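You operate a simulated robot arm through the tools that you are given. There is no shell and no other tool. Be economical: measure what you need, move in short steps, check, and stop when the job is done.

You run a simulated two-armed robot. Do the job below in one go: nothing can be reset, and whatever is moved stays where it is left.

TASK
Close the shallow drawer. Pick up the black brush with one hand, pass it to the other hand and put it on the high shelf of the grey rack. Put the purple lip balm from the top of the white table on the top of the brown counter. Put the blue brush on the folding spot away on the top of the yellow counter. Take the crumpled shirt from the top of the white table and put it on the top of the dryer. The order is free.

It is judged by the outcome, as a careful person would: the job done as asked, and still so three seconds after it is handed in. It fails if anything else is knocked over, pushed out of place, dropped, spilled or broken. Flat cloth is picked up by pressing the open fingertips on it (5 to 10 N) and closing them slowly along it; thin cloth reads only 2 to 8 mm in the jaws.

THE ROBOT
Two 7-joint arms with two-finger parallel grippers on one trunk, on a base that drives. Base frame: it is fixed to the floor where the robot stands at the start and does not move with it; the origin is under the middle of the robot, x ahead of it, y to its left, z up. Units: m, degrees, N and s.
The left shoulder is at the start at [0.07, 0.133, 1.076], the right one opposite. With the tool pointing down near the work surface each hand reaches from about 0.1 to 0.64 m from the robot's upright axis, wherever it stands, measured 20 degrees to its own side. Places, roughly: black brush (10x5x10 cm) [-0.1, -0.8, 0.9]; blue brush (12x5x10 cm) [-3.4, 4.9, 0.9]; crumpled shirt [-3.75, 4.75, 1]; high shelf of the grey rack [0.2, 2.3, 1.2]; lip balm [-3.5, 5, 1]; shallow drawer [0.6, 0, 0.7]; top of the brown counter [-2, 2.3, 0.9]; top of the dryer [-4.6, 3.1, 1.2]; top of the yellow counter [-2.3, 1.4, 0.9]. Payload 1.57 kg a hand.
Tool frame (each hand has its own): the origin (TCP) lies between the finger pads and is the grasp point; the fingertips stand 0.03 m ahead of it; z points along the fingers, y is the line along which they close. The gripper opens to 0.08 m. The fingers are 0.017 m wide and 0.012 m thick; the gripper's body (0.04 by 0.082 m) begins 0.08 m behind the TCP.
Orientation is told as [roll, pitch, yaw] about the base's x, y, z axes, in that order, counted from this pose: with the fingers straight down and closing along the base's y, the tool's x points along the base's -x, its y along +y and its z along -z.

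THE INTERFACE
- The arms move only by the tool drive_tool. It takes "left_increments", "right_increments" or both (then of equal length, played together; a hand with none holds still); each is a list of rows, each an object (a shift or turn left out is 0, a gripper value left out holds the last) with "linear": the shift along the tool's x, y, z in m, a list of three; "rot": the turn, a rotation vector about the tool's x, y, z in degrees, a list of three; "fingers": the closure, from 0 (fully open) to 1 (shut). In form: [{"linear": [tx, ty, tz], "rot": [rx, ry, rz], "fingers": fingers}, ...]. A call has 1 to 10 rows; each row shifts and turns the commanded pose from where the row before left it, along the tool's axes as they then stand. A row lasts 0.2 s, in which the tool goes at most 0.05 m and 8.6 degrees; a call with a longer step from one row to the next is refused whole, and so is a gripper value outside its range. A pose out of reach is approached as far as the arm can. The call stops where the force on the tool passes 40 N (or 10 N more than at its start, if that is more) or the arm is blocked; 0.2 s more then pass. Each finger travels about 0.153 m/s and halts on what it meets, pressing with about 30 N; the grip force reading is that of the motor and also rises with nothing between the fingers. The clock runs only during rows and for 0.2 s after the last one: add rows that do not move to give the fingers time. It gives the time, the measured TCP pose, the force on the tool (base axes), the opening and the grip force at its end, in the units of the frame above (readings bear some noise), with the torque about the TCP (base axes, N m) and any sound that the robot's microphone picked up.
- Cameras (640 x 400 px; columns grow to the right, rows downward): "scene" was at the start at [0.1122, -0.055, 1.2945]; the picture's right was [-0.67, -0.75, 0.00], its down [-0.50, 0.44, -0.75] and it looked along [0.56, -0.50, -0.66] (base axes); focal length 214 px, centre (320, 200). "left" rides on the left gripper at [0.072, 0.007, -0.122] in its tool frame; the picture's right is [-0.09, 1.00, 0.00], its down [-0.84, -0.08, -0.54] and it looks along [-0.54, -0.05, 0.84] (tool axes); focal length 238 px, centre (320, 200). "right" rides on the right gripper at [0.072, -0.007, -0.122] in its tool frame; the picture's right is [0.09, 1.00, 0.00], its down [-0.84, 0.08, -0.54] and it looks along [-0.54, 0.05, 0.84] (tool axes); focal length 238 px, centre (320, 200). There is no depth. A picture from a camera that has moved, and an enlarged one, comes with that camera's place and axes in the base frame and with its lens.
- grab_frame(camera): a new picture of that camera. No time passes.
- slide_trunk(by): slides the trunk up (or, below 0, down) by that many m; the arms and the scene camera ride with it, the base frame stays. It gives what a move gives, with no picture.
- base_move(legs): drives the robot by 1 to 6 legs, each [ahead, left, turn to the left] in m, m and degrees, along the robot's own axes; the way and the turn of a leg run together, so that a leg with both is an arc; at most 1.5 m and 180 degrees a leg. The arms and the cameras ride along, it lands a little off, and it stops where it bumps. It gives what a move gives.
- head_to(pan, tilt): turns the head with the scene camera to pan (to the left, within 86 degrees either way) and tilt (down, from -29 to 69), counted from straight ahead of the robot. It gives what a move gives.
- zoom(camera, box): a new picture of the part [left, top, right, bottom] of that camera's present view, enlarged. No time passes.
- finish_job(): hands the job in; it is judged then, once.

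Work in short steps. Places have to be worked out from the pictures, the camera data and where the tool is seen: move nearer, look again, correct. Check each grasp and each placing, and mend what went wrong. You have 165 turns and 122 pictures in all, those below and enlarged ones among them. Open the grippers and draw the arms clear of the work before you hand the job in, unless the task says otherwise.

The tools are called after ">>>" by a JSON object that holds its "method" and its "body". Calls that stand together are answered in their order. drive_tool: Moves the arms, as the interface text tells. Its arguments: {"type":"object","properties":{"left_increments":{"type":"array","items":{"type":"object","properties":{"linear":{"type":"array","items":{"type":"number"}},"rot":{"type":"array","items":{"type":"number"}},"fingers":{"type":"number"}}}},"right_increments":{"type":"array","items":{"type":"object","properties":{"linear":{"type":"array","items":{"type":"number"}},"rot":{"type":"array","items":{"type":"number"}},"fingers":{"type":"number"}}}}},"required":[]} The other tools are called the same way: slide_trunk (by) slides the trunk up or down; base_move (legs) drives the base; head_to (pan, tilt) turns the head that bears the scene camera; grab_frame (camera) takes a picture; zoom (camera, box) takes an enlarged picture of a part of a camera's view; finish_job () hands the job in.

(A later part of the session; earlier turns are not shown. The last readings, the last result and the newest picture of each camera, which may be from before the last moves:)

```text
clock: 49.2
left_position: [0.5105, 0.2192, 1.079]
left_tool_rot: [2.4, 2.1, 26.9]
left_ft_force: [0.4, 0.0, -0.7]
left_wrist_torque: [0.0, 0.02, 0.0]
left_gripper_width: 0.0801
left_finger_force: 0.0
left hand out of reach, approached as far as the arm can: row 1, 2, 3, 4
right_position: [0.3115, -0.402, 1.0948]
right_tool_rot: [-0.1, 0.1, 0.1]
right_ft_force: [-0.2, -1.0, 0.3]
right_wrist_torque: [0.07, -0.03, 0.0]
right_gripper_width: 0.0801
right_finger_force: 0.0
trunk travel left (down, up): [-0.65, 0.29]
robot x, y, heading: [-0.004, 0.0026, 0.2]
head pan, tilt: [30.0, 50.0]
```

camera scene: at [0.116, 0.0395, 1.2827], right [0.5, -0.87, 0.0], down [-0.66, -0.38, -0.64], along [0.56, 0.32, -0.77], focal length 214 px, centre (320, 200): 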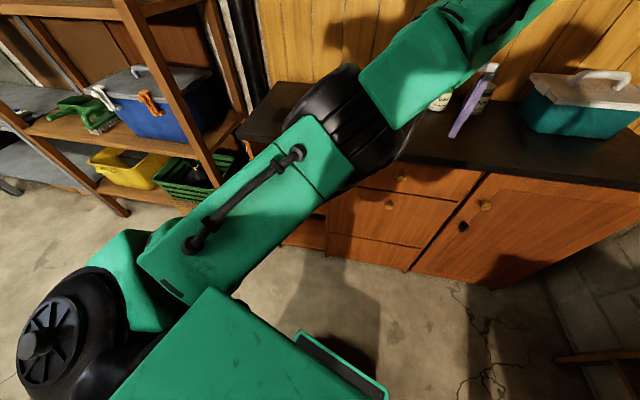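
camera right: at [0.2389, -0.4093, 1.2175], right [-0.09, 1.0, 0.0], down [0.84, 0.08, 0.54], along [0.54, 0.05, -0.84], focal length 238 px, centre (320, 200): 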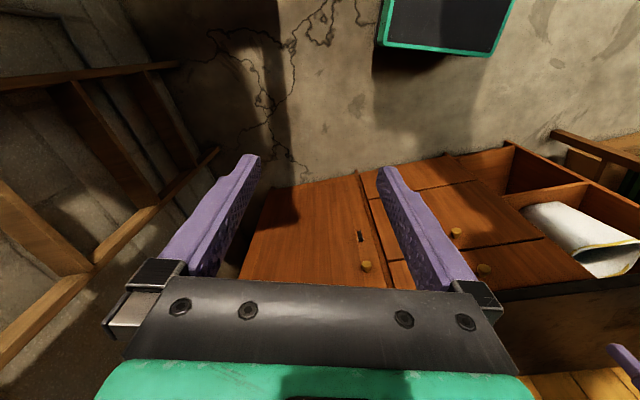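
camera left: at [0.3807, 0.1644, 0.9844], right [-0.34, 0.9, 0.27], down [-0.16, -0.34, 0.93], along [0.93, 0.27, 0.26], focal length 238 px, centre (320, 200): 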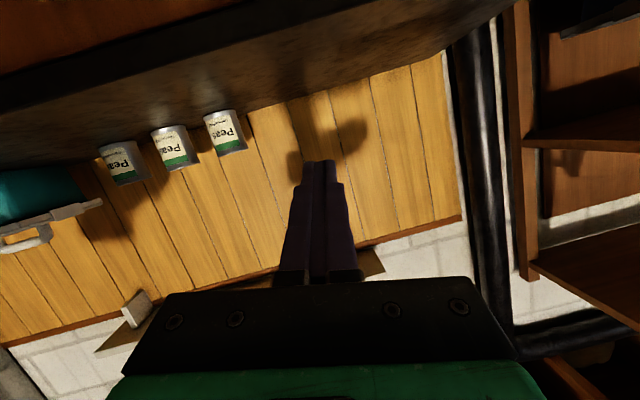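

Moving left freed it. Now pull back along the tool's x.

>>> {"method": "drive_tool", "body": {"left_increments": [{"linear": [0, 0.02, 0.01]}, {"linear": [0, 0.02, 0.01]}, {"linear": [0, 0.02, 0.01]}, {"linear": [0.02, 0.0, 0]}, {"linear": [0.02, 0, 0]}, {"linear": [0.02, 0, 0]}, {"linear": [0.02, 0, 0]}, {"linear": [0.02, 0, 0]}, {"linear": [0.02, 0, 0]}, {"linear": [0.02, 0, 0]}]}}

>>> {"method": "grab_frame", "body": {"camera": "scene"}}

```text
clock: 51.4
left_position: [0.4117, 0.289, 1.0858]
left_tool_rot: [2.0, 2.0, 26.7]
left_ft_force: [-0.5, 0.2, 0.0]
left_wrist_torque: [0.0, -0.03, -0.01]
left_gripper_width: 0.0797
left_finger_force: 0.0
left hand out of reach, approached as far as the arm can: row 5, 6, 7, 8, 9, 10
right_position: [0.3114, -0.4039, 1.0948]
right_tool_rot: [0.1, 0.0, 0.1]
right_ft_force: [-0.2, -0.5, -0.7]
right_wrist_torque: [0.0, -0.01, 0.0]
right_gripper_width: 0.0798
right_finger_force: 0.1
trunk travel left (down, up): [-0.65, 0.29]
robot x, y, heading: [-0.0016, 0.0015, 0.1]
head pan, tilt: [30.0, 50.0]
```

```text
99 pictures are left
camera scene: at [0.1152, 0.0395, 1.2827], right [0.5, -0.87, 0.0], down [-0.66, -0.38, -0.64], along [0.56, 0.32, -0.77], focal length 214 px, centre (320, 200)
```

scene: 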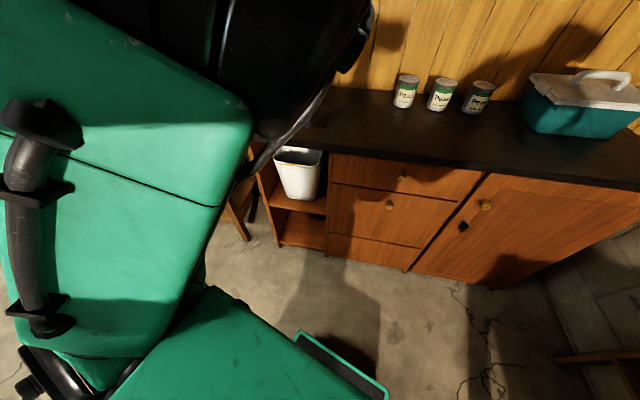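

The elbow is up as at the start. I bring the hand right toward the centre.

>>> {"method": "drive_tool", "body": {"left_increments": [{"linear": [0.01, -0.022, 0]}, {"linear": [0.01, -0.022, 0], "rot": [0, 0, 3]}, {"linear": [0.01, -0.022, 0], "rot": [0, 0, 3]}, {"linear": [0.01, -0.022, 0], "rot": [0, 0, 3]}, {"linear": [0.01, -0.022, 0], "rot": [0, 0, 3]}, {"linear": [0.005, -0.022, 0], "rot": [0, 0, 3]}, {"linear": [0.005, -0.022, 0], "rot": [0, 0, 3]}, {"linear": [0.005, -0.022, 0], "rot": [0, 0, 3]}, {"linear": [0, -0.022, 0], "rot": [0, 0, 3]}, {"linear": [0, -0.022, 0], "rot": [0, 0, 3]}]}}

>>> {"method": "grab_frame", "body": {"camera": "scene"}}

```text
clock: 53.6
left_position: [0.4588, 0.2217, 1.1505]
left_tool_rot: [0.5, 3.1, 3.6]
left_ft_force: [0.0, -0.7, -0.9]
left_wrist_torque: [-0.02, 0.01, 0.0]
left_gripper_width: 0.0799
left_finger_force: 0.1
left hand out of reach, approached as far as the arm can: row 1, 2, 3, 4, 5, 6, 7, 9
right_position: [0.3115, -0.4041, 1.095]
right_tool_rot: [0.1, 0.0, 0.2]
right_ft_force: [-0.7, 0.2, -0.4]
right_wrist_torque: [0.0, 0.01, 0.01]
right_gripper_width: 0.08
right_finger_force: 0.1
trunk travel left (down, up): [-0.65, 0.29]
robot x, y, heading: [0.0012, -0.0004, 0.3]
head pan, tilt: [30.0, 50.0]
```

```text
98 pictures are left
camera scene: at [0.1162, 0.0396, 1.2826], right [0.5, -0.87, 0.0], down [-0.66, -0.38, -0.64], along [0.56, 0.32, -0.77], focal length 214 px, centre (320, 200)
```

scene: 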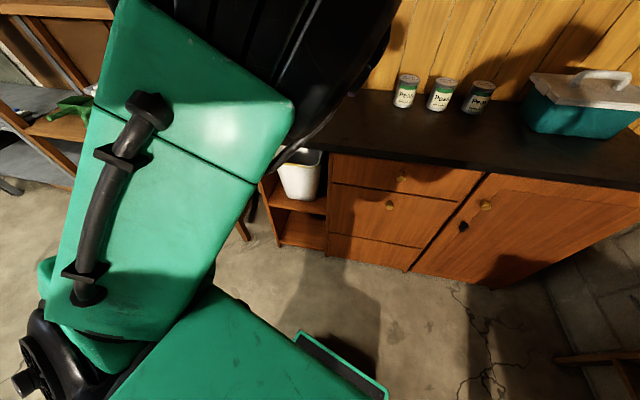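

I continue bringing it right and a bit lower.

>>> {"method": "drive_tool", "body": {"left_increments": [{"linear": [0, -0.02, 0.01]}, {"linear": [0, -0.02, 0.01]}, {"linear": [0, -0.02, 0]}, {"linear": [0, -0.02, 0]}, {"linear": [0, -0.02, 0]}, {"linear": [0, -0.02, 0]}, {"linear": [0, -0.02, 0]}, {"linear": [0.01, -0.02, 0]}, {"linear": [0.01, -0.02, 0]}, {"linear": [0.01, -0.02, 0]}]}}

>>> {"method": "drive_tool", "body": {"left_increments": [{"linear": [0.01, -0.01, 0.01]}, {"linear": [0.01, -0.01, 0.01]}, {"linear": [0.01, -0.01, 0.01]}, {"linear": [0.01, -0.01, 0.01]}, {"linear": [0.01, -0.01, 0.01]}, {"linear": [0.01, -0.01, 0]}, {"linear": [0.01, -0.01, 0]}, {"linear": [0.01, -0.01, 0]}]}}

```text
clock: 55.8
left_position: [0.4589, 0.2127, 1.1564]
left_tool_rot: [0.1, 2.6, 3.2]
left_ft_force: [0.6, -0.2, 0.0]
left_wrist_torque: [0.01, -0.01, 0.01]
left_gripper_width: 0.0801
left_finger_force: 0.0
left hand out of reach, approached as far as the arm can: row 1, 2, 3, 4, 5, 6, 7, 8, 9, 10
right_position: [0.3112, -0.403, 1.0949]
right_tool_rot: [0.2, 0.0, 0.1]
right_ft_force: [-0.2, 0.3, -0.4]
right_wrist_torque: [0.01, 0.02, -0.04]
right_gripper_width: 0.0802
right_finger_force: 0.1
trunk travel left (down, up): [-0.65, 0.29]
robot x, y, heading: [-0.0037, 0.0018, 0.0]
head pan, tilt: [30.0, 50.0]
```

```text
clock: 57.6
left_position: [0.4583, 0.2147, 1.158]
left_tool_rot: [0.3, 2.5, 3.2]
left_ft_force: [0.5, 0.3, 0.3]
left_wrist_torque: [-0.03, -0.01, 0.03]
left_gripper_width: 0.0801
left_finger_force: 0.1
left hand out of reach, approached as far as the arm can: row 1, 2, 3, 4, 5, 6, 7, 8
right_position: [0.3107, -0.4026, 1.094]
right_tool_rot: [0.1, 0.0, 0.2]
right_ft_force: [-0.2, 0.0, 0.0]
right_wrist_torque: [-0.01, 0.02, -0.01]
right_gripper_width: 0.08
right_finger_force: 0.0
trunk travel left (down, up): [-0.65, 0.29]
robot x, y, heading: [-0.0008, -0.0006, -0.1]
head pan, tilt: [30.0, 50.0]
```

Stuck again; I take a wider detour: out to the left side, back near the body, then in.

>>> {"method": "drive_tool", "body": {"left_increments": [{"linear": [0.01, 0.035, 0.005], "rot": [0, 0, -4]}, {"linear": [0.01, 0.035, 0.005], "rot": [0, 0, -4]}, {"linear": [0.01, 0.035, 0.005], "rot": [0, 0, -4]}, {"linear": [0.02, 0.03, 0.005], "rot": [0, 0, -4]}, {"linear": [0.02, 0.03, 0.005], "rot": [0, 0, -4]}, {"linear": [0.02, 0.03, 0.005], "rot": [0, 0, -4]}, {"linear": [0.02, 0.02, 0.005], "rot": [0, 0, -4]}, {"linear": [0.02, 0.02, 0.005], "rot": [0, 0, -4]}, {"linear": [0.02, 0.02, 0.005], "rot": [0, 0, -4]}, {"linear": [0.02, 0.02, 0.005], "rot": [0, 0, -4]}]}}

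>>> {"method": "drive_tool", "body": {"left_increments": [{"linear": [0.025, 0, 0.005]}, {"linear": [0.025, 0, 0.005]}, {"linear": [0.025, 0, 0.005]}, {"linear": [0.025, 0, 0.005]}, {"linear": [0.025, 0, 0.005]}, {"linear": [0.025, 0, 0.005]}]}}

>>> {"method": "grab_frame", "body": {"camera": "scene"}}

```text
clock: 59.8
left_position: [0.2173, 0.3982, 1.1222]
left_tool_rot: [2.8, 1.0, 42.3]
left_ft_force: [0.2, -0.1, -0.6]
left_wrist_torque: [-0.01, -0.03, 0.03]
left_gripper_width: 0.0801
left_finger_force: 0.0
right_position: [0.3105, -0.4019, 1.0953]
right_tool_rot: [0.0, -0.1, 0.1]
right_ft_force: [0.8, 0.0, -0.4]
right_wrist_torque: [0.0, -0.01, -0.03]
right_gripper_width: 0.0802
right_finger_force: 0.1
trunk travel left (down, up): [-0.65, 0.29]
robot x, y, heading: [-0.0013, -0.0019, 0.0]
head pan, tilt: [30.0, 50.0]
```

```text
clock: 61.2
left_position: [0.1608, 0.4035, 1.0996]
left_tool_rot: [0.6, 4.7, 44.4]
left_ft_force: [-0.2, -0.7, 0.2]
left_wrist_torque: [-0.01, 0.02, 0.02]
left_gripper_width: 0.08
left_finger_force: 0.0
left hand out of reach, approached as far as the arm can: row 1, 2, 3, 4, 5, 6
right_position: [0.3112, -0.4022, 1.0944]
right_tool_rot: [0.1, 0.1, 0.1]
right_ft_force: [-0.4, -0.4, -0.3]
right_wrist_torque: [-0.01, 0.03, 0.02]
right_gripper_width: 0.0798
right_finger_force: 0.0
trunk travel left (down, up): [-0.65, 0.29]
robot x, y, heading: [0.0011, -0.002, 0.1]
head pan, tilt: [30.0, 50.0]
```

```text
97 pictures are left
camera scene: at [0.1162, 0.0398, 1.2826], right [0.5, -0.87, 0.0], down [-0.66, -0.38, -0.64], along [0.56, 0.32, -0.77], focal length 214 px, centre (320, 200)
```

scene: 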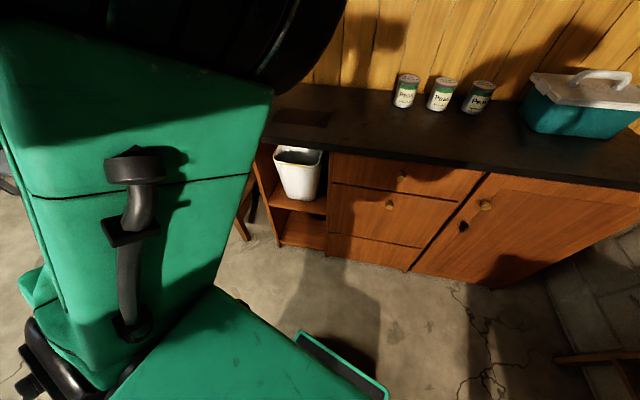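

Elbow is now well up. I sweep the hand inward to the front while unwinding the yaw.

>>> {"method": "drive_tool", "body": {"left_increments": [{"linear": [-0.02, -0.02, 0], "rot": [0, 0, 4]}, {"linear": [-0.02, -0.02, 0], "rot": [0, 0, 4]}, {"linear": [-0.015, -0.025, 0], "rot": [0, 0, 4]}, {"linear": [-0.01, -0.03, 0], "rot": [0, 0, 4]}, {"linear": [-0.01, -0.03, 0], "rot": [0, 0, 4]}, {"linear": [-0.005, -0.03, 0], "rot": [0, 0, 4]}, {"linear": [0, -0.03, 0], "rot": [0, 0, 4]}, {"linear": [0, -0.03, 0], "rot": [0, 0, 4]}, {"linear": [0, -0.03, 0], "rot": [0, 0, 4]}, {"linear": [0, -0.03, 0], "rot": [0, 0, 4]}]}}

>>> {"method": "grab_frame", "body": {"camera": "scene"}}

```text
clock: 63.4
left_position: [0.2954, 0.3738, 1.0964]
left_tool_rot: [-2.5, 4.0, 4.2]
left_ft_force: [-0.5, -0.4, 0.2]
left_wrist_torque: [-0.01, -0.02, 0.01]
left_gripper_width: 0.08
left_finger_force: 0.0
left hand out of reach, approached as far as the arm can: row 4, 5, 6, 7, 8, 9, 10
right_position: [0.3112, -0.4014, 1.0949]
right_tool_rot: [0.1, 0.1, 0.0]
right_ft_force: [-0.5, 0.3, -0.5]
right_wrist_torque: [0.02, 0.0, -0.01]
right_gripper_width: 0.08
right_finger_force: 0.1
trunk travel left (down, up): [-0.65, 0.29]
robot x, y, heading: [0.0014, 0.0012, 0.0]
head pan, tilt: [30.0, 50.0]
```

```text
96 pictures are left
camera scene: at [0.1158, 0.0395, 1.2827], right [0.5, -0.87, 0.0], down [-0.66, -0.38, -0.64], along [0.56, 0.32, -0.77], focal length 214 px, centre (320, 200)
```

scene: 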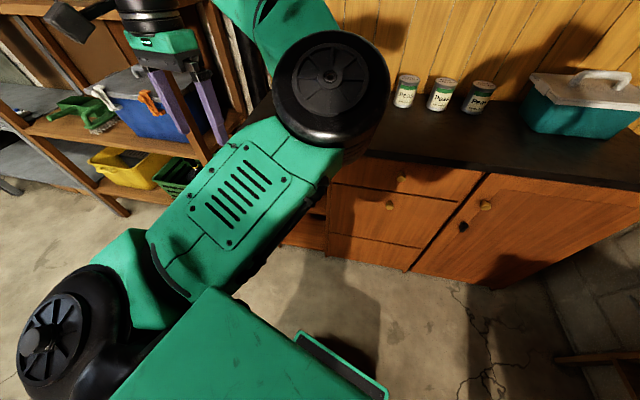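

The left elbow is in the inner posture; usable for a hand-over in front, so I leave it. I turn to the bench on my right for the black brush: rotate right 90°.

>>> {"method": "base_move", "body": {"legs": [[-0.1, 0, 0], [0, 0, -90]]}}

>>> {"method": "head_to", "body": {"pan": 0, "tilt": 35}}

>>> {"method": "grab_frame", "body": {"camera": "scene"}}

```text
clock: 68.4
left_position: [0.2727, -0.2964, 1.0956]
left_tool_rot: [-2.5, 4.0, -85.7]
left_ft_force: [-0.2, -0.8, 0.3]
left_wrist_torque: [-0.02, -0.03, 0.0]
left_gripper_width: 0.08
left_finger_force: 0.0
right_position: [-0.5027, -0.3115, 1.0943]
right_tool_rot: [0.0, 0.0, -90.0]
right_ft_force: [-0.6, 0.2, -0.6]
right_wrist_torque: [0.0, 0.02, -0.02]
right_gripper_width: 0.0801
right_finger_force: 0.1
trunk travel left (down, up): [-0.65, 0.29]
robot x, y, heading: [-0.0981, 0.0008, -89.9]
head pan, tilt: [30.0, 50.0]
```

```text
clock: 69.3
left_position: [0.2731, -0.2951, 1.0962]
left_tool_rot: [-2.6, 4.0, -85.9]
left_ft_force: [-0.2, 0.0, 0.2]
left_wrist_torque: [0.0, -0.02, -0.01]
left_gripper_width: 0.08
left_finger_force: 0.0
right_position: [-0.5032, -0.3115, 1.0952]
right_tool_rot: [0.1, 0.0, -90.1]
right_ft_force: [0.7, 0.6, -0.2]
right_wrist_torque: [0.01, 0.02, -0.01]
right_gripper_width: 0.0799
right_finger_force: 0.1
trunk travel left (down, up): [-0.65, 0.29]
robot x, y, heading: [-0.1009, 0.0022, -90.2]
head pan, tilt: [0.0, 35.0]
```

```text
95 pictures are left
camera scene: at [-0.1006, -0.1373, 1.3043], right [-1.0, 0.0, 0.0], down [0.0, 0.57, -0.82], along [0.0, -0.82, -0.57], focal length 214 px, centre (320, 200)
```

scene: 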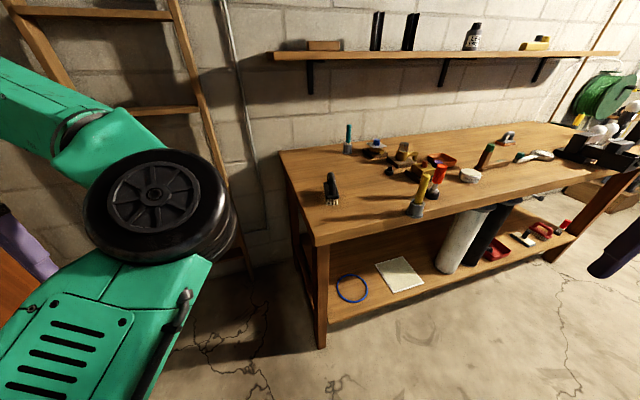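

The black brush seems to be at pixel (332,190); I zoom in.

>>> {"method": "zoom", "body": {"camera": "scene", "box": [270, 120, 490, 257]}}

```text
2.91 times, centred on (380, 188) of scene
camera zoom: at [-0.1006, -0.1373, 1.3043], right [-1.0, 0.0, 0.0], down [0.0, 0.57, -0.82], along [0.0, -0.82, -0.57], focal length 624 px, centre (146, 234)
```

zoom: 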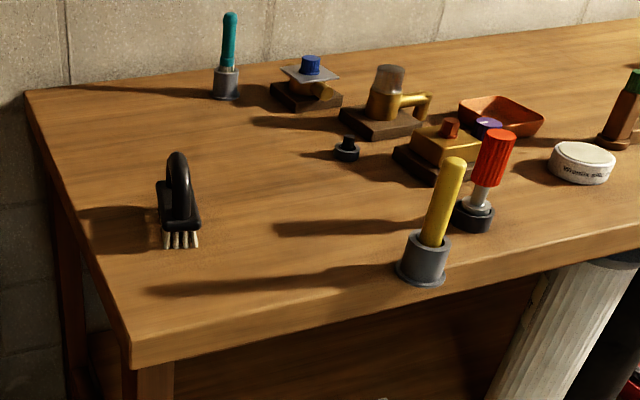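

The brush stands near (-0.14, -0.80), its length along my viewing direction, so it can be gripped across its 5 cm width. For the hand-over I want the left hand level, pointing ahead, so first I pitch it up slowly while bringing it forward.

>>> {"method": "drive_tool", "body": {"left_increments": [{"linear": [-0.015, 0, 0], "rot": [0, -4.5, 0]}, {"linear": [-0.015, 0, 0], "rot": [0, -4.5, 0]}, {"linear": [-0.015, 0, 0], "rot": [0, -4.5, 0]}, {"linear": [-0.01, 0, 0], "rot": [0, -4.5, 0]}, {"linear": [-0.01, 0, 0], "rot": [0, -4.5, 0]}, {"rot": [0, -4.5, 0]}, {"rot": [0, -4.5, 0]}, {"rot": [0, -4.5, 0]}, {"rot": [0, -4.5, 0]}, {"rot": [0, -4.5, 0]}]}}

>>> {"method": "drive_tool", "body": {"left_increments": [{"rot": [0, -4.5, 0]}, {"rot": [0, -4.5, 0]}, {"rot": [0, -4.5, 0]}, {"rot": [0, -4.5, 0]}, {"rot": [0, -4.5, 0]}, {"rot": [0, -4.5, 0]}, {"rot": [0, -4.5, 0]}, {"rot": [0, -4.5, 0]}, {"rot": [0, -4.5, 0]}]}}

>>> {"method": "grab_frame", "body": {"camera": "scene"}}

```text
clock: 71.5
left_position: [0.2834, -0.3591, 1.1011]
left_tool_rot: [-3.3, -40.9, -83.6]
left_ft_force: [-0.5, -0.6, 0.2]
left_wrist_torque: [-0.01, 0.02, 0.02]
left_gripper_width: 0.08
left_finger_force: 0.1
left hand out of reach, approached as far as the arm can: row 8, 10
right_position: [-0.5028, -0.3114, 1.0959]
right_tool_rot: [0.1, 0.0, -90.0]
right_ft_force: [-0.4, -0.2, -0.3]
right_wrist_torque: [0.0, -0.03, -0.01]
right_gripper_width: 0.0799
right_finger_force: 0.2
trunk travel left (down, up): [-0.65, 0.29]
robot x, y, heading: [-0.0984, -0.0021, -89.9]
head pan, tilt: [0.0, 35.0]
```

```text
clock: 73.5
left_position: [0.2931, -0.36, 1.1017]
left_tool_rot: [-16.8, -81.2, -68.9]
left_ft_force: [0.0, -0.8, 0.1]
left_wrist_torque: [0.0, -0.03, -0.01]
left_gripper_width: 0.0801
left_finger_force: 0.0
left hand out of reach, approached as far as the arm can: row 3, 6
right_position: [-0.5021, -0.3111, 1.0943]
right_tool_rot: [0.1, 0.0, -90.0]
right_ft_force: [0.8, -0.1, -0.1]
right_wrist_torque: [0.0, 0.02, -0.03]
right_gripper_width: 0.0798
right_finger_force: 0.1
trunk travel left (down, up): [-0.65, 0.29]
robot x, y, heading: [-0.1009, -0.0019, -89.9]
head pan, tilt: [0.0, 35.0]
```

```text
93 pictures are left
camera scene: at [-0.1005, -0.1371, 1.3044], right [-1.0, 0.0, 0.0], down [0.0, 0.57, -0.82], along [0.0, -0.82, -0.57], focal length 214 px, centre (320, 200)
```

scene: 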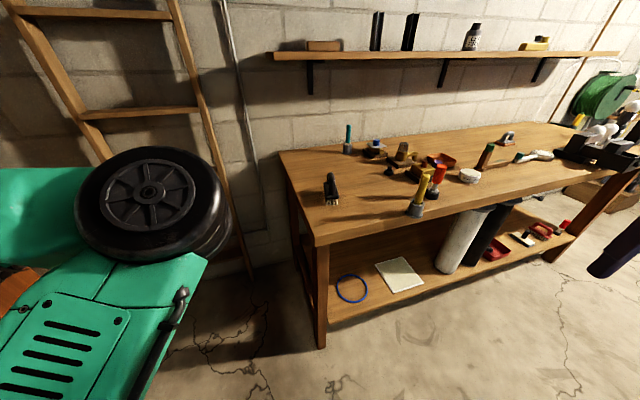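

Left hand is level now. I drive 0.22 m toward the bench.

>>> {"method": "base_move", "body": {"legs": [[0.22, 0.05, 0]]}}

>>> {"method": "head_to", "body": {"pan": -10, "tilt": 55}}

>>> {"method": "grab_frame", "body": {"camera": "scene"}}

>>> {"method": "grab_frame", "body": {"camera": "right"}}

```text
clock: 75.3
left_position: [0.3425, -0.5813, 1.1014]
left_tool_rot: [-16.7, -81.2, -69.1]
left_ft_force: [0.1, 0.6, -0.7]
left_wrist_torque: [-0.02, 0.0, 0.0]
left_gripper_width: 0.08
left_finger_force: 0.1
right_position: [-0.4531, -0.5311, 1.0955]
right_tool_rot: [0.2, 0.0, -89.9]
right_ft_force: [0.4, -0.2, -0.2]
right_wrist_torque: [0.01, 0.01, -0.01]
right_gripper_width: 0.08
right_finger_force: 0.0
trunk travel left (down, up): [-0.65, 0.29]
robot x, y, heading: [-0.0525, -0.2176, -90.3]
head pan, tilt: [0.0, 35.0]
```

```text
clock: 76.1
left_position: [0.3423, -0.5808, 1.1022]
left_tool_rot: [-16.6, -81.1, -69.1]
left_ft_force: [-0.3, 0.3, -1.2]
left_wrist_torque: [0.0, -0.02, 0.0]
left_gripper_width: 0.0801
left_finger_force: 0.2
right_position: [-0.4539, -0.5315, 1.0955]
right_tool_rot: [0.1, -0.1, -90.0]
right_ft_force: [-0.3, -0.9, 0.2]
right_wrist_torque: [-0.03, 0.01, -0.02]
right_gripper_width: 0.0801
right_finger_force: 0.0
trunk travel left (down, up): [-0.65, 0.29]
robot x, y, heading: [-0.0512, -0.2181, -90.1]
head pan, tilt: [-10.0, 55.0]
```

```text
92 pictures are left
camera scene: at [-0.0634, -0.341, 1.2762], right [-0.99, 0.17, 0.0], down [0.14, 0.81, -0.57], along [-0.1, -0.57, -0.82], focal length 214 px, centre (320, 200)
```

scene: 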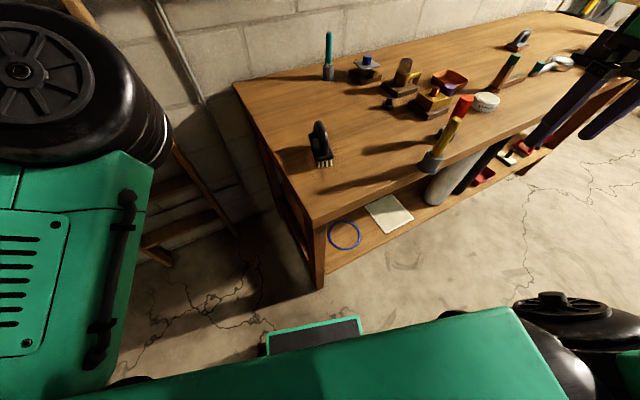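

```text
91 pictures are left
camera right: at [-0.4602, -0.4605, 1.2176], right [1.0, 0.09, 0.0], down [0.08, -0.84, 0.54], along [0.05, -0.54, -0.84], focal length 238 px, centre (320, 200)
```

right: 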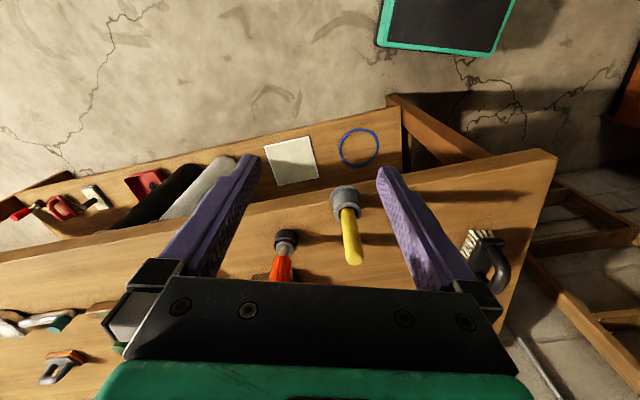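

Triangulating gives the brush centre near (-0.14, -0.765), table about z 0.885. I bring the right hand above it.

>>> {"method": "drive_tool", "body": {"right_increments": [{"linear": [-0.0224, 0.0314, 0]}, {"linear": [-0.0224, 0.0314, 0]}, {"linear": [-0.0224, 0.0314, 0]}, {"linear": [-0.0224, 0.0314, 0]}, {"linear": [-0.0224, 0.0314, 0]}, {"linear": [-0.0224, 0.0314, 0]}, {"linear": [-0.0224, 0.0314, 0]}, {"linear": [-0.0224, 0.0314, 0]}, {"linear": [-0.0224, 0.0314, 0]}, {"linear": [-0.0224, 0.0314, 0]}]}}

>>> {"method": "grab_frame", "body": {"camera": "right"}}

>>> {"method": "grab_frame", "body": {"camera": "scene"}}

```text
clock: 78.3
left_position: [0.3422, -0.5801, 1.1018]
left_tool_rot: [-16.7, -81.1, -69.1]
left_ft_force: [0.2, 0.7, 0.0]
left_wrist_torque: [-0.02, 0.01, 0.03]
left_gripper_width: 0.08
left_finger_force: 0.1
right_position: [-0.3701, -0.7255, 1.1016]
right_tool_rot: [0.2, 0.1, -89.8]
right_ft_force: [-0.4, 0.4, 0.5]
right_wrist_torque: [-0.01, 0.04, 0.01]
right_gripper_width: 0.0801
right_finger_force: 0.1
right hand out of reach, approached as far as the arm can: row 3, 4, 5, 6, 7, 8, 9, 10
trunk travel left (down, up): [-0.65, 0.29]
robot x, y, heading: [-0.05, -0.2238, -89.7]
head pan, tilt: [-10.0, 55.0]
```

```text
90 pictures are left
camera right: at [-0.3786, -0.6536, 1.2249], right [1.0, 0.1, 0.0], down [0.08, -0.84, 0.54], along [0.05, -0.54, -0.84], focal length 238 px, centre (320, 200)
```

right: 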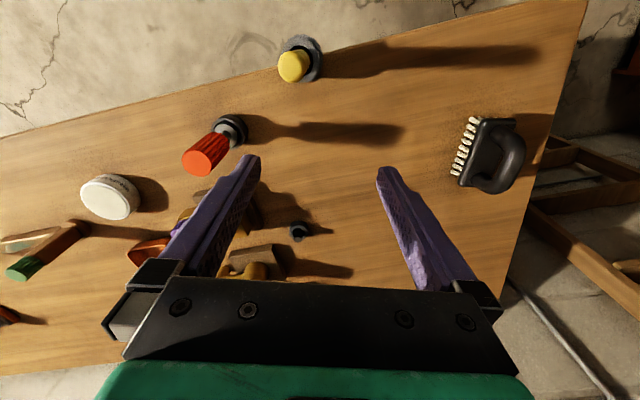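

```text
89 pictures are left
camera scene: at [-0.0633, -0.3411, 1.2761], right [-0.98, 0.17, 0.0], down [0.14, 0.81, -0.57], along [-0.1, -0.56, -0.82], focal length 214 px, centre (320, 200)
```

scene: 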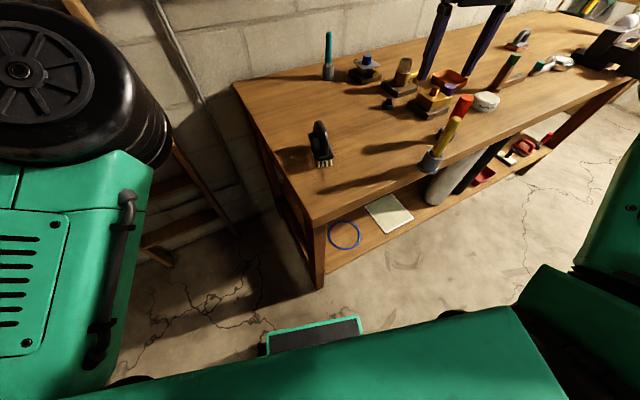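

The right hand stopped short: too high relative to the shoulder. I raise the trunk and lower the hand correspondingly.

>>> {"method": "slide_trunk", "body": {"by": 0.2}}

>>> {"method": "drive_tool", "body": {"right_increments": [{"linear": [0, 0, 0.04]}, {"linear": [0, 0, 0.04]}, {"linear": [0, 0, 0.04]}, {"linear": [0, 0, 0.04]}, {"linear": [0, 0, 0.03]}, {"linear": [0.0, 0.025, 0]}, {"linear": [0.0, 0.025, 0]}, {"linear": [0.0, 0.025, 0]}, {"linear": [0.0, 0.025, 0]}, {"linear": [0.0, 0.025, 0]}]}}

```text
clock: 80.5
left_position: [0.3432, -0.5803, 1.3023]
left_tool_rot: [-16.6, -81.1, -69.1]
left_ft_force: [-0.1, 0.1, 0.5]
left_wrist_torque: [0.01, -0.05, -0.01]
left_gripper_width: 0.08
left_finger_force: 0.0
right_position: [-0.3707, -0.7248, 1.3015]
right_tool_rot: [0.2, 0.1, -89.7]
right_ft_force: [0.9, -0.8, -1.0]
right_wrist_torque: [-0.01, 0.01, 0.02]
right_gripper_width: 0.08
right_finger_force: 0.1
trunk travel left (down, up): [-0.85, 0.09]
robot x, y, heading: [-0.0482, -0.221, -89.9]
head pan, tilt: [-10.0, 55.0]
```

```text
clock: 82.7
left_position: [0.3434, -0.5804, 1.302]
left_tool_rot: [-16.7, -81.1, -69.2]
left_ft_force: [0.7, 0.1, 1.1]
left_wrist_torque: [-0.02, 0.01, 0.01]
left_gripper_width: 0.08
left_finger_force: 0.0
right_position: [-0.3719, -0.7257, 1.1126]
right_tool_rot: [0.4, 0.0, -89.5]
right_ft_force: [-0.6, 0.4, 0.3]
right_wrist_torque: [0.03, 0.0, -0.01]
right_gripper_width: 0.0802
right_finger_force: 0.1
right hand out of reach, approached as far as the arm can: row 6, 7, 8, 9, 10
trunk travel left (down, up): [-0.85, 0.09]
robot x, y, heading: [-0.0489, -0.2156, -90.0]
head pan, tilt: [-10.0, 55.0]
```

Sideways is still blocked; I pull the hand back first and then go inward.

>>> {"method": "drive_tool", "body": {"right_increments": [{"linear": [0.03, 0, 0]}, {"linear": [0.03, 0, 0]}, {"linear": [0.03, 0, 0]}, {"linear": [0.03, 0, 0]}, {"linear": [0.03, 0.02, 0]}, {"linear": [0.0, 0.025, 0]}, {"linear": [0.0, 0.025, 0]}, {"linear": [0.0, 0.025, 0]}, {"linear": [0.0, 0.025, 0]}, {"linear": [0.0, 0.025, 0]}]}}

>>> {"method": "head_to", "body": {"pan": -45, "tilt": 45}}

>>> {"method": "grab_frame", "body": {"camera": "scene"}}

```text
clock: 84.9
left_position: [0.3424, -0.5812, 1.3027]
left_tool_rot: [-16.6, -81.1, -69.2]
left_ft_force: [0.7, -0.5, -0.2]
left_wrist_torque: [-0.02, -0.02, -0.01]
left_gripper_width: 0.0801
left_finger_force: 0.1
right_position: [-0.3794, -0.5805, 1.1094]
right_tool_rot: [0.6, 0.0, -89.5]
right_ft_force: [0.9, 1.3, 0.4]
right_wrist_torque: [-0.02, -0.02, -0.03]
right_gripper_width: 0.0799
right_finger_force: 0.1
right hand out of reach, approached as far as the arm can: row 3, 5, 6, 7, 8, 9, 10
trunk travel left (down, up): [-0.85, 0.09]
robot x, y, heading: [-0.0485, -0.2178, -90.1]
head pan, tilt: [-10.0, 55.0]
```

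```text
clock: 85.9
left_position: [0.342, -0.5808, 1.3012]
left_tool_rot: [-16.7, -81.1, -69.1]
left_ft_force: [-0.4, 0.8, -0.7]
left_wrist_torque: [0.02, 0.0, 0.0]
left_gripper_width: 0.08
left_finger_force: 0.1
right_position: [-0.379, -0.5791, 1.1109]
right_tool_rot: [0.6, 0.0, -89.5]
right_ft_force: [-0.1, -0.5, -0.1]
right_wrist_torque: [0.03, 0.02, 0.0]
right_gripper_width: 0.0799
right_finger_force: 0.1
trunk travel left (down, up): [-0.85, 0.09]
robot x, y, heading: [-0.0508, -0.22, -89.9]
head pan, tilt: [-45.0, 45.0]
```

```text
88 pictures are left
camera scene: at [-0.1083, -0.3276, 1.4895], right [-0.71, 0.71, 0.0], down [0.5, 0.5, -0.71], along [-0.5, -0.5, -0.71], focal length 214 px, centre (320, 200)
```

scene: 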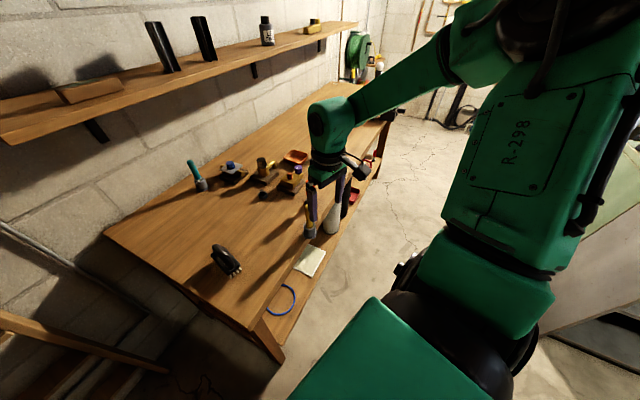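

The right hand is limited going inward at this yaw, so I shift the base left instead, so the brush falls into the comfortable zone.

>>> {"method": "base_move", "body": {"legs": [[0.03, 0.21, 0]]}}

>>> {"method": "grab_frame", "body": {"camera": "right"}}

>>> {"method": "grab_frame", "body": {"camera": "scene"}}

```text
clock: 87.5
left_position: [0.5487, -0.6103, 1.3043]
left_tool_rot: [-15.6, -81.1, -70.1]
left_ft_force: [-0.2, -0.1, -0.6]
left_wrist_torque: [0.02, -0.01, 0.06]
left_gripper_width: 0.0801
left_finger_force: 0.1
right_position: [-0.1739, -0.6075, 1.1097]
right_tool_rot: [0.7, 0.0, -89.4]
right_ft_force: [-0.7, 0.6, -0.7]
right_wrist_torque: [-0.01, -0.04, -0.02]
right_gripper_width: 0.0802
right_finger_force: 0.1
trunk travel left (down, up): [-0.85, 0.09]
robot x, y, heading: [0.1581, -0.2506, -89.7]
head pan, tilt: [-45.0, 45.0]
```

```text
87 pictures are left
camera right: at [-0.1834, -0.537, 1.232], right [0.99, 0.1, 0.01], down [0.08, -0.84, 0.54], along [0.07, -0.54, -0.84], focal length 238 px, centre (320, 200)
```

right: 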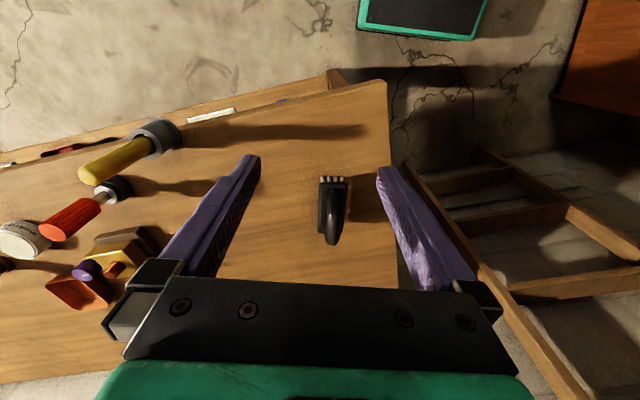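

```text
86 pictures are left
camera scene: at [0.0962, -0.3567, 1.4894], right [-0.71, 0.71, 0.0], down [0.5, 0.5, -0.71], along [-0.5, -0.5, -0.71], focal length 214 px, centre (320, 200)
```

scene: 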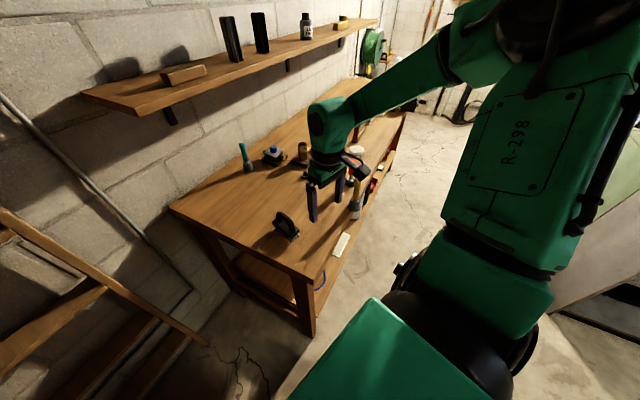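

Brush centre now about (-0.138, -0.765). I move above it.

>>> {"method": "drive_tool", "body": {"right_increments": [{"linear": [-0.03, 0.007, 0]}, {"linear": [-0.03, 0.007, 0]}, {"linear": [-0.03, 0.007, 0]}, {"linear": [-0.03, 0.007, 0]}, {"linear": [-0.03, 0.007, 0]}, {"linear": [-0.005, 0, 0.02]}, {"linear": [0, 0, 0.015]}]}}

>>> {"method": "grab_frame", "body": {"camera": "right"}}

>>> {"method": "head_to", "body": {"pan": -30, "tilt": 50}}

>>> {"method": "grab_frame", "body": {"camera": "scene"}}

```text
clock: 89.1
left_position: [0.5519, -0.6086, 1.302]
left_tool_rot: [-16.8, -81.2, -69.0]
left_ft_force: [0.0, 0.4, 0.5]
left_wrist_torque: [0.01, 0.01, 0.0]
left_gripper_width: 0.08
left_finger_force: 0.1
right_position: [-0.1598, -0.7651, 1.0754]
right_tool_rot: [0.7, 0.0, -89.2]
right_ft_force: [0.9, 0.9, 0.4]
right_wrist_torque: [-0.01, -0.02, 0.01]
right_gripper_width: 0.0798
right_finger_force: 0.1
right hand out of reach, approached as far as the arm can: row 2, 3, 4, 5
trunk travel left (down, up): [-0.85, 0.09]
robot x, y, heading: [0.1589, -0.2517, -90.1]
head pan, tilt: [-45.0, 45.0]
```

```text
85 pictures are left
camera right: at [-0.1678, -0.693, 1.1968], right [0.99, 0.1, 0.01], down [0.08, -0.84, 0.54], along [0.07, -0.54, -0.84], focal length 238 px, centre (320, 200)
```

right: 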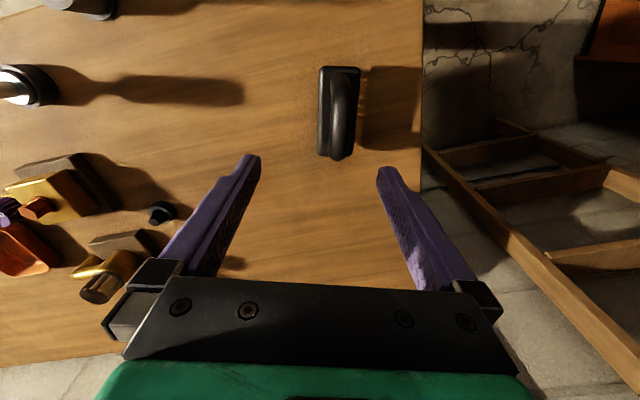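

```text
clock: 89.9
left_position: [0.5511, -0.6095, 1.3018]
left_tool_rot: [-16.6, -81.1, -69.1]
left_ft_force: [-0.4, 0.0, -0.4]
left_wrist_torque: [0.0, -0.01, -0.02]
left_gripper_width: 0.0801
left_finger_force: 0.1
right_position: [-0.1597, -0.7658, 1.0739]
right_tool_rot: [0.8, 0.2, -89.3]
right_ft_force: [0.4, 0.7, 0.0]
right_wrist_torque: [0.01, -0.02, 0.03]
right_gripper_width: 0.0801
right_finger_force: 0.2
trunk travel left (down, up): [-0.85, 0.09]
robot x, y, heading: [0.1584, -0.2514, -89.9]
head pan, tilt: [-30.0, 50.0]
```

```text
84 pictures are left
camera scene: at [0.1194, -0.3666, 1.4827], right [-0.87, 0.5, 0.0], down [0.38, 0.66, -0.64], along [-0.32, -0.56, -0.77], focal length 214 px, centre (320, 200)
```

scene: 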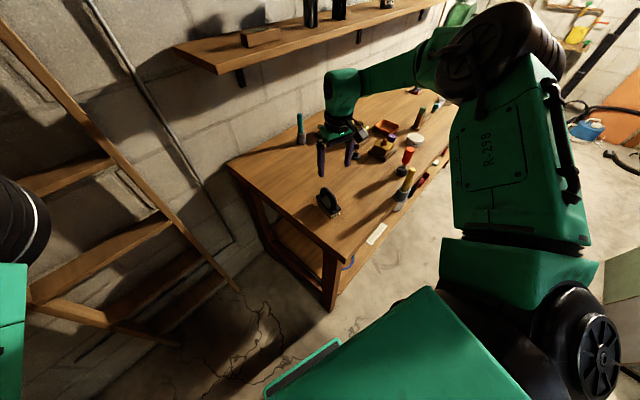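

The brush centre is (-0.139, -0.752); the hand is 2 cm too far right. I nudge the base 2 cm left and set back 1 cm.

>>> {"method": "base_move", "body": {"legs": [[-0.012, 0.022, 0]]}}

>>> {"method": "grab_frame", "body": {"camera": "right"}}

```text
clock: 90.7
left_position: [0.5683, -0.6013, 1.3025]
left_tool_rot: [-14.6, -81.2, -71.2]
left_ft_force: [0.0, -0.7, -0.5]
left_wrist_torque: [-0.01, 0.0, 0.02]
left_gripper_width: 0.0802
left_finger_force: 0.1
right_position: [-0.1413, -0.7547, 1.0706]
right_tool_rot: [0.9, 0.3, -89.4]
right_ft_force: [-0.4, -0.7, 0.0]
right_wrist_torque: [0.01, -0.05, 0.0]
right_gripper_width: 0.0801
right_finger_force: 0.1
trunk travel left (down, up): [-0.85, 0.09]
robot x, y, heading: [0.1792, -0.239, -90.0]
head pan, tilt: [-30.0, 50.0]
```

```text
83 pictures are left
camera right: at [-0.1516, -0.6837, 1.1939], right [0.99, 0.1, 0.02], down [0.08, -0.84, 0.54], along [0.07, -0.54, -0.84], focal length 238 px, centre (320, 200)
```

right: 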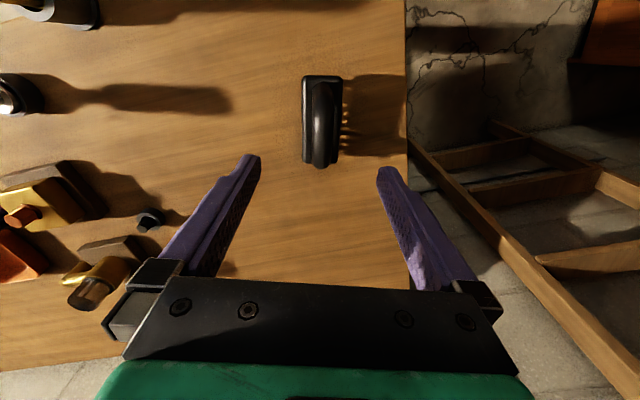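

Centred. I descend with open jaws to TCP z≈0.965 around the handle.

>>> {"method": "drive_tool", "body": {"right_increments": [{"linear": [0, 0, 0.025]}, {"linear": [0, 0, 0.025]}, {"linear": [0, 0, 0.025]}, {"linear": [0, 0, 0.015]}, {"linear": [0, 0, 0.01]}]}}

>>> {"method": "grab_frame", "body": {"camera": "right"}}

>>> {"method": "zoom", "body": {"camera": "scene", "box": [260, 100, 420, 260]}}

```text
clock: 91.9
left_position: [0.5723, -0.5985, 1.3016]
left_tool_rot: [-16.3, -81.1, -69.3]
left_ft_force: [0.5, -0.3, 0.4]
left_wrist_torque: [0.01, 0.0, 0.03]
left_gripper_width: 0.08
left_finger_force: 0.0
right_position: [-0.1368, -0.752, 0.9736]
right_tool_rot: [0.7, 0.1, -89.3]
right_ft_force: [0.4, -0.5, -1.0]
right_wrist_torque: [0.02, 0.0, 0.03]
right_gripper_width: 0.0799
right_finger_force: 0.0
trunk travel left (down, up): [-0.85, 0.09]
robot x, y, heading: [0.184, -0.2414, -90.0]
head pan, tilt: [-30.0, 50.0]
```

```text
82 pictures are left
camera right: at [-0.1459, -0.6812, 1.0965], right [0.99, 0.1, 0.01], down [0.08, -0.84, 0.54], along [0.07, -0.54, -0.84], focal length 238 px, centre (320, 200)
```

right: 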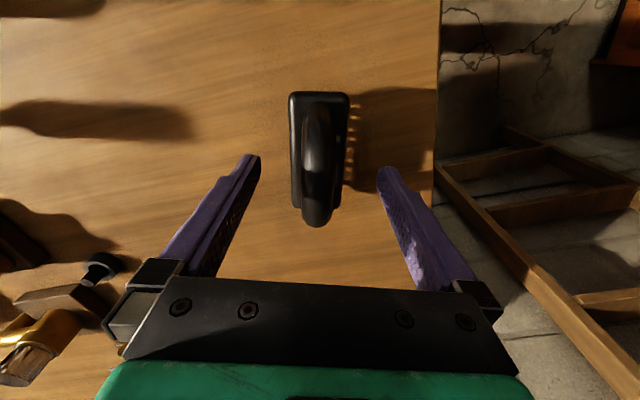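

```text
2.50 times, centred on (340, 180) of scene
camera zoom: at [0.1406, -0.3552, 1.4826], right [-0.87, 0.5, 0.0], down [0.38, 0.66, -0.64], along [-0.32, -0.56, -0.77], focal length 536 px, centre (270, 250)
```

zoom: 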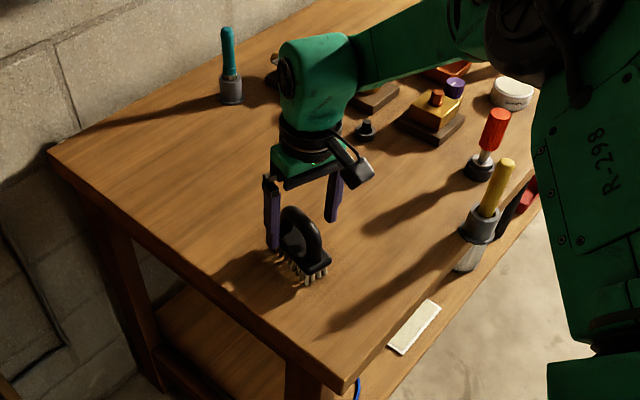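

The jaws straddle the handle; I go 1.5 cm lower and close.

>>> {"method": "drive_tool", "body": {"right_increments": [{"linear": [-0.005, 0, 0.012]}, {"fingers": 0.3}, {"fingers": 0.6}, {"fingers": 0.8}, {"fingers": 1}, {"fingers": 1}]}}

>>> {"method": "grab_frame", "body": {"camera": "right"}}

```text
clock: 93.3
left_position: [0.5734, -0.5982, 1.3013]
left_tool_rot: [-16.6, -81.1, -69.1]
left_ft_force: [0.4, -0.4, -0.4]
left_wrist_torque: [0.0, -0.03, -0.01]
left_gripper_width: 0.0799
left_finger_force: 0.1
right_position: [-0.1356, -0.7545, 0.9658]
right_tool_rot: [0.7, 0.0, -89.3]
right_ft_force: [-0.2, 0.4, 0.1]
right_wrist_torque: [-0.01, 0.06, -0.03]
right_gripper_width: 0.0209
right_finger_force: 29.8
right hand out of reach, approached as far as the arm can: row 1
trunk travel left (down, up): [-0.85, 0.09]
robot x, y, heading: [0.1783, -0.2413, -89.8]
head pan, tilt: [-30.0, 50.0]
```

```text
80 pictures are left
camera right: at [-0.1455, -0.6825, 1.087], right [0.99, 0.1, 0.01], down [0.08, -0.84, 0.54], along [0.07, -0.54, -0.84], focal length 238 px, centre (320, 200)
```

right: 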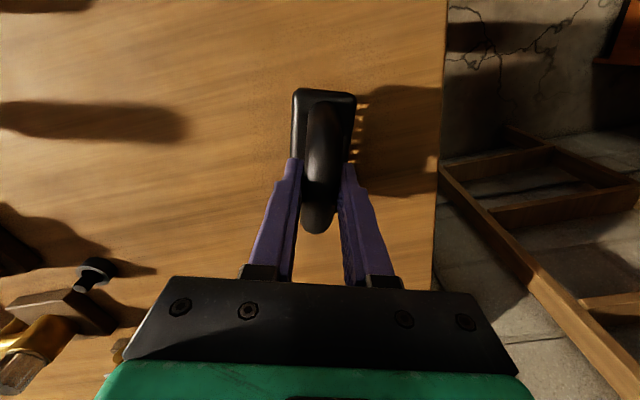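

Handle gripped (21 mm). I lift it straight up.

>>> {"method": "drive_tool", "body": {"right_increments": [{"linear": [0, 0, -0.02]}, {"linear": [0, 0, -0.03]}, {"linear": [0, 0, -0.03]}, {"linear": [0, 0, -0.03]}, {"linear": [0, 0, -0.02]}]}}

>>> {"method": "zoom", "body": {"camera": "scene", "box": [260, 60, 420, 220]}}

```text
clock: 94.5
left_position: [0.573, -0.5984, 1.3016]
left_tool_rot: [-16.8, -81.1, -69.1]
left_ft_force: [0.5, 0.4, -0.3]
left_wrist_torque: [-0.03, 0.05, -0.02]
left_gripper_width: 0.0801
left_finger_force: 0.2
right_position: [-0.1359, -0.7536, 1.0958]
right_tool_rot: [0.7, 0.1, -89.3]
right_ft_force: [-0.8, 0.4, 0.0]
right_wrist_torque: [0.0, -0.05, 0.02]
right_gripper_width: 0.0001
right_finger_force: 21.3
trunk travel left (down, up): [-0.85, 0.09]
robot x, y, heading: [0.1824, -0.2386, -90.0]
head pan, tilt: [-30.0, 50.0]
```

```text
2.50 times, centred on (340, 140) of scene
camera zoom: at [0.1417, -0.3539, 1.4827], right [-0.87, 0.5, 0.0], down [0.38, 0.66, -0.64], along [-0.32, -0.56, -0.77], focal length 536 px, centre (270, 350)
```

zoom: 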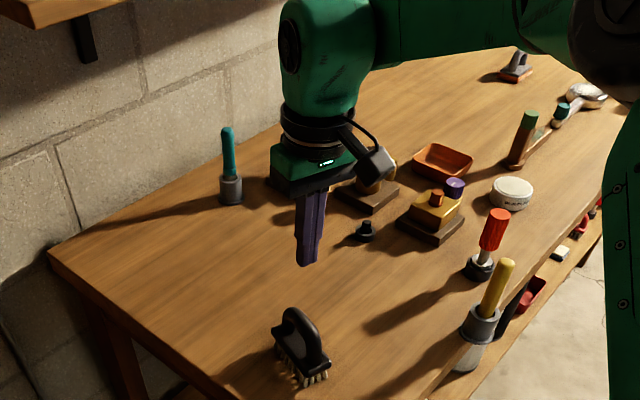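

It slipped off: I held only the rounded top. The brush still stands. I reopen, and look again before going lower.

>>> {"method": "drive_tool", "body": {"right_increments": [{"fingers": 0}, {"fingers": 0}, {"fingers": 0}, {"linear": [0, 0, 0.03]}, {"linear": [0, 0, 0.03]}, {"linear": [0, 0, 0.03]}, {"linear": [0, 0, 0.02]}]}}

>>> {"method": "grab_frame", "body": {"camera": "right"}}

>>> {"method": "zoom", "body": {"camera": "scene", "box": [260, 120, 420, 280]}}

```text
clock: 96.1
left_position: [0.5723, -0.5987, 1.3027]
left_tool_rot: [-16.5, -81.1, -69.4]
left_ft_force: [-0.5, -0.3, 0.1]
left_wrist_torque: [0.03, -0.01, -0.02]
left_gripper_width: 0.0798
left_finger_force: 0.1
right_position: [-0.1353, -0.7556, 0.9846]
right_tool_rot: [0.7, 0.0, -89.3]
right_ft_force: [0.2, 0.0, 0.3]
right_wrist_torque: [0.04, -0.02, -0.03]
right_gripper_width: 0.0799
right_finger_force: 0.1
trunk travel left (down, up): [-0.85, 0.09]
robot x, y, heading: [0.1777, -0.2394, -89.9]
head pan, tilt: [-30.0, 50.0]
```

```text
78 pictures are left
camera right: at [-0.1454, -0.6838, 1.1069], right [0.99, 0.1, 0.01], down [0.08, -0.84, 0.54], along [0.07, -0.54, -0.84], focal length 238 px, centre (320, 200)
```

right: 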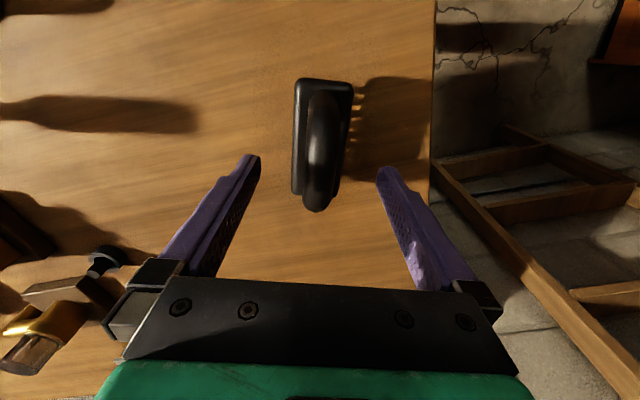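

```text
2.50 times, centred on (340, 200) of scene
camera zoom: at [0.1411, -0.3551, 1.4826], right [-0.87, 0.5, 0.0], down [0.38, 0.66, -0.64], along [-0.32, -0.56, -0.77], focal length 536 px, centre (270, 200)
```

zoom: 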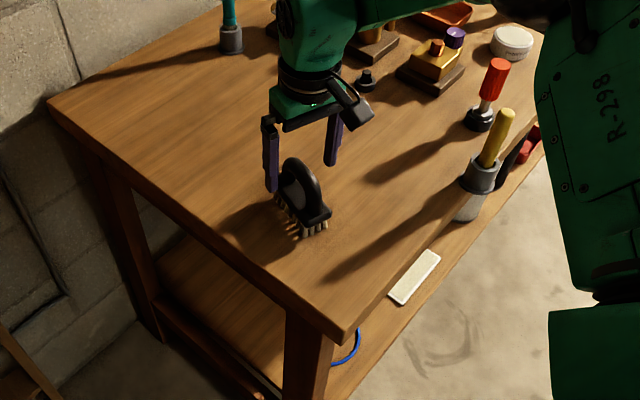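

I go down to TCP z≈0.948 and close again.

>>> {"method": "drive_tool", "body": {"right_increments": [{"linear": [0, 0, 0.02]}, {"linear": [0, 0, 0.018]}, {"fingers": 0.3}, {"fingers": 0.6}, {"fingers": 0.8}, {"fingers": 1}, {"fingers": 1}, {"fingers": 1}]}}

>>> {"method": "drive_tool", "body": {"right_increments": [{"linear": [0, 0, -0.015]}, {"linear": [0, 0, -0.015]}]}}

>>> {"method": "grab_frame", "body": {"camera": "right"}}

```text
clock: 97.9
left_position: [0.5725, -0.5985, 1.3024]
left_tool_rot: [-16.6, -81.1, -69.1]
left_ft_force: [0.9, 0.8, 0.9]
left_wrist_torque: [0.0, 0.01, -0.01]
left_gripper_width: 0.08
left_finger_force: 0.0
right_position: [-0.1365, -0.7455, 0.953]
right_tool_rot: [0.7, 0.1, -89.4]
right_ft_force: [1.3, 0.2, -0.1]
right_wrist_torque: [-0.02, -0.01, 0.01]
right_gripper_width: 0.0209
right_finger_force: 29.9
right hand out of reach, approached as far as the arm can: row 2
trunk travel left (down, up): [-0.85, 0.09]
robot x, y, heading: [0.1808, -0.2353, -89.9]
head pan, tilt: [-30.0, 50.0]
```

```text
clock: 98.5
left_position: [0.5742, -0.5967, 1.3032]
left_tool_rot: [-16.7, -81.1, -68.9]
left_ft_force: [-0.8, -0.1, -0.2]
left_wrist_torque: [0.05, -0.01, 0.01]
left_gripper_width: 0.0798
left_finger_force: 0.0
right_position: [-0.1364, -0.7443, 0.9826]
right_tool_rot: [0.7, 0.1, -89.4]
right_ft_force: [-0.6, -1.0, -1.3]
right_wrist_torque: [-0.01, -0.01, -0.01]
right_gripper_width: 0.021
right_finger_force: 30.6
trunk travel left (down, up): [-0.85, 0.09]
robot x, y, heading: [0.1809, -0.2371, -90.1]
head pan, tilt: [-30.0, 50.0]
```

```text
76 pictures are left
camera right: at [-0.1458, -0.6734, 1.1058], right [0.99, 0.1, 0.01], down [0.08, -0.84, 0.54], along [0.07, -0.54, -0.84], focal length 238 px, centre (320, 200)
```

right: 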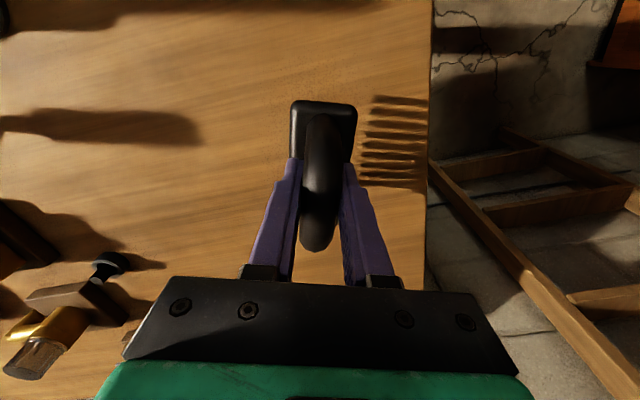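

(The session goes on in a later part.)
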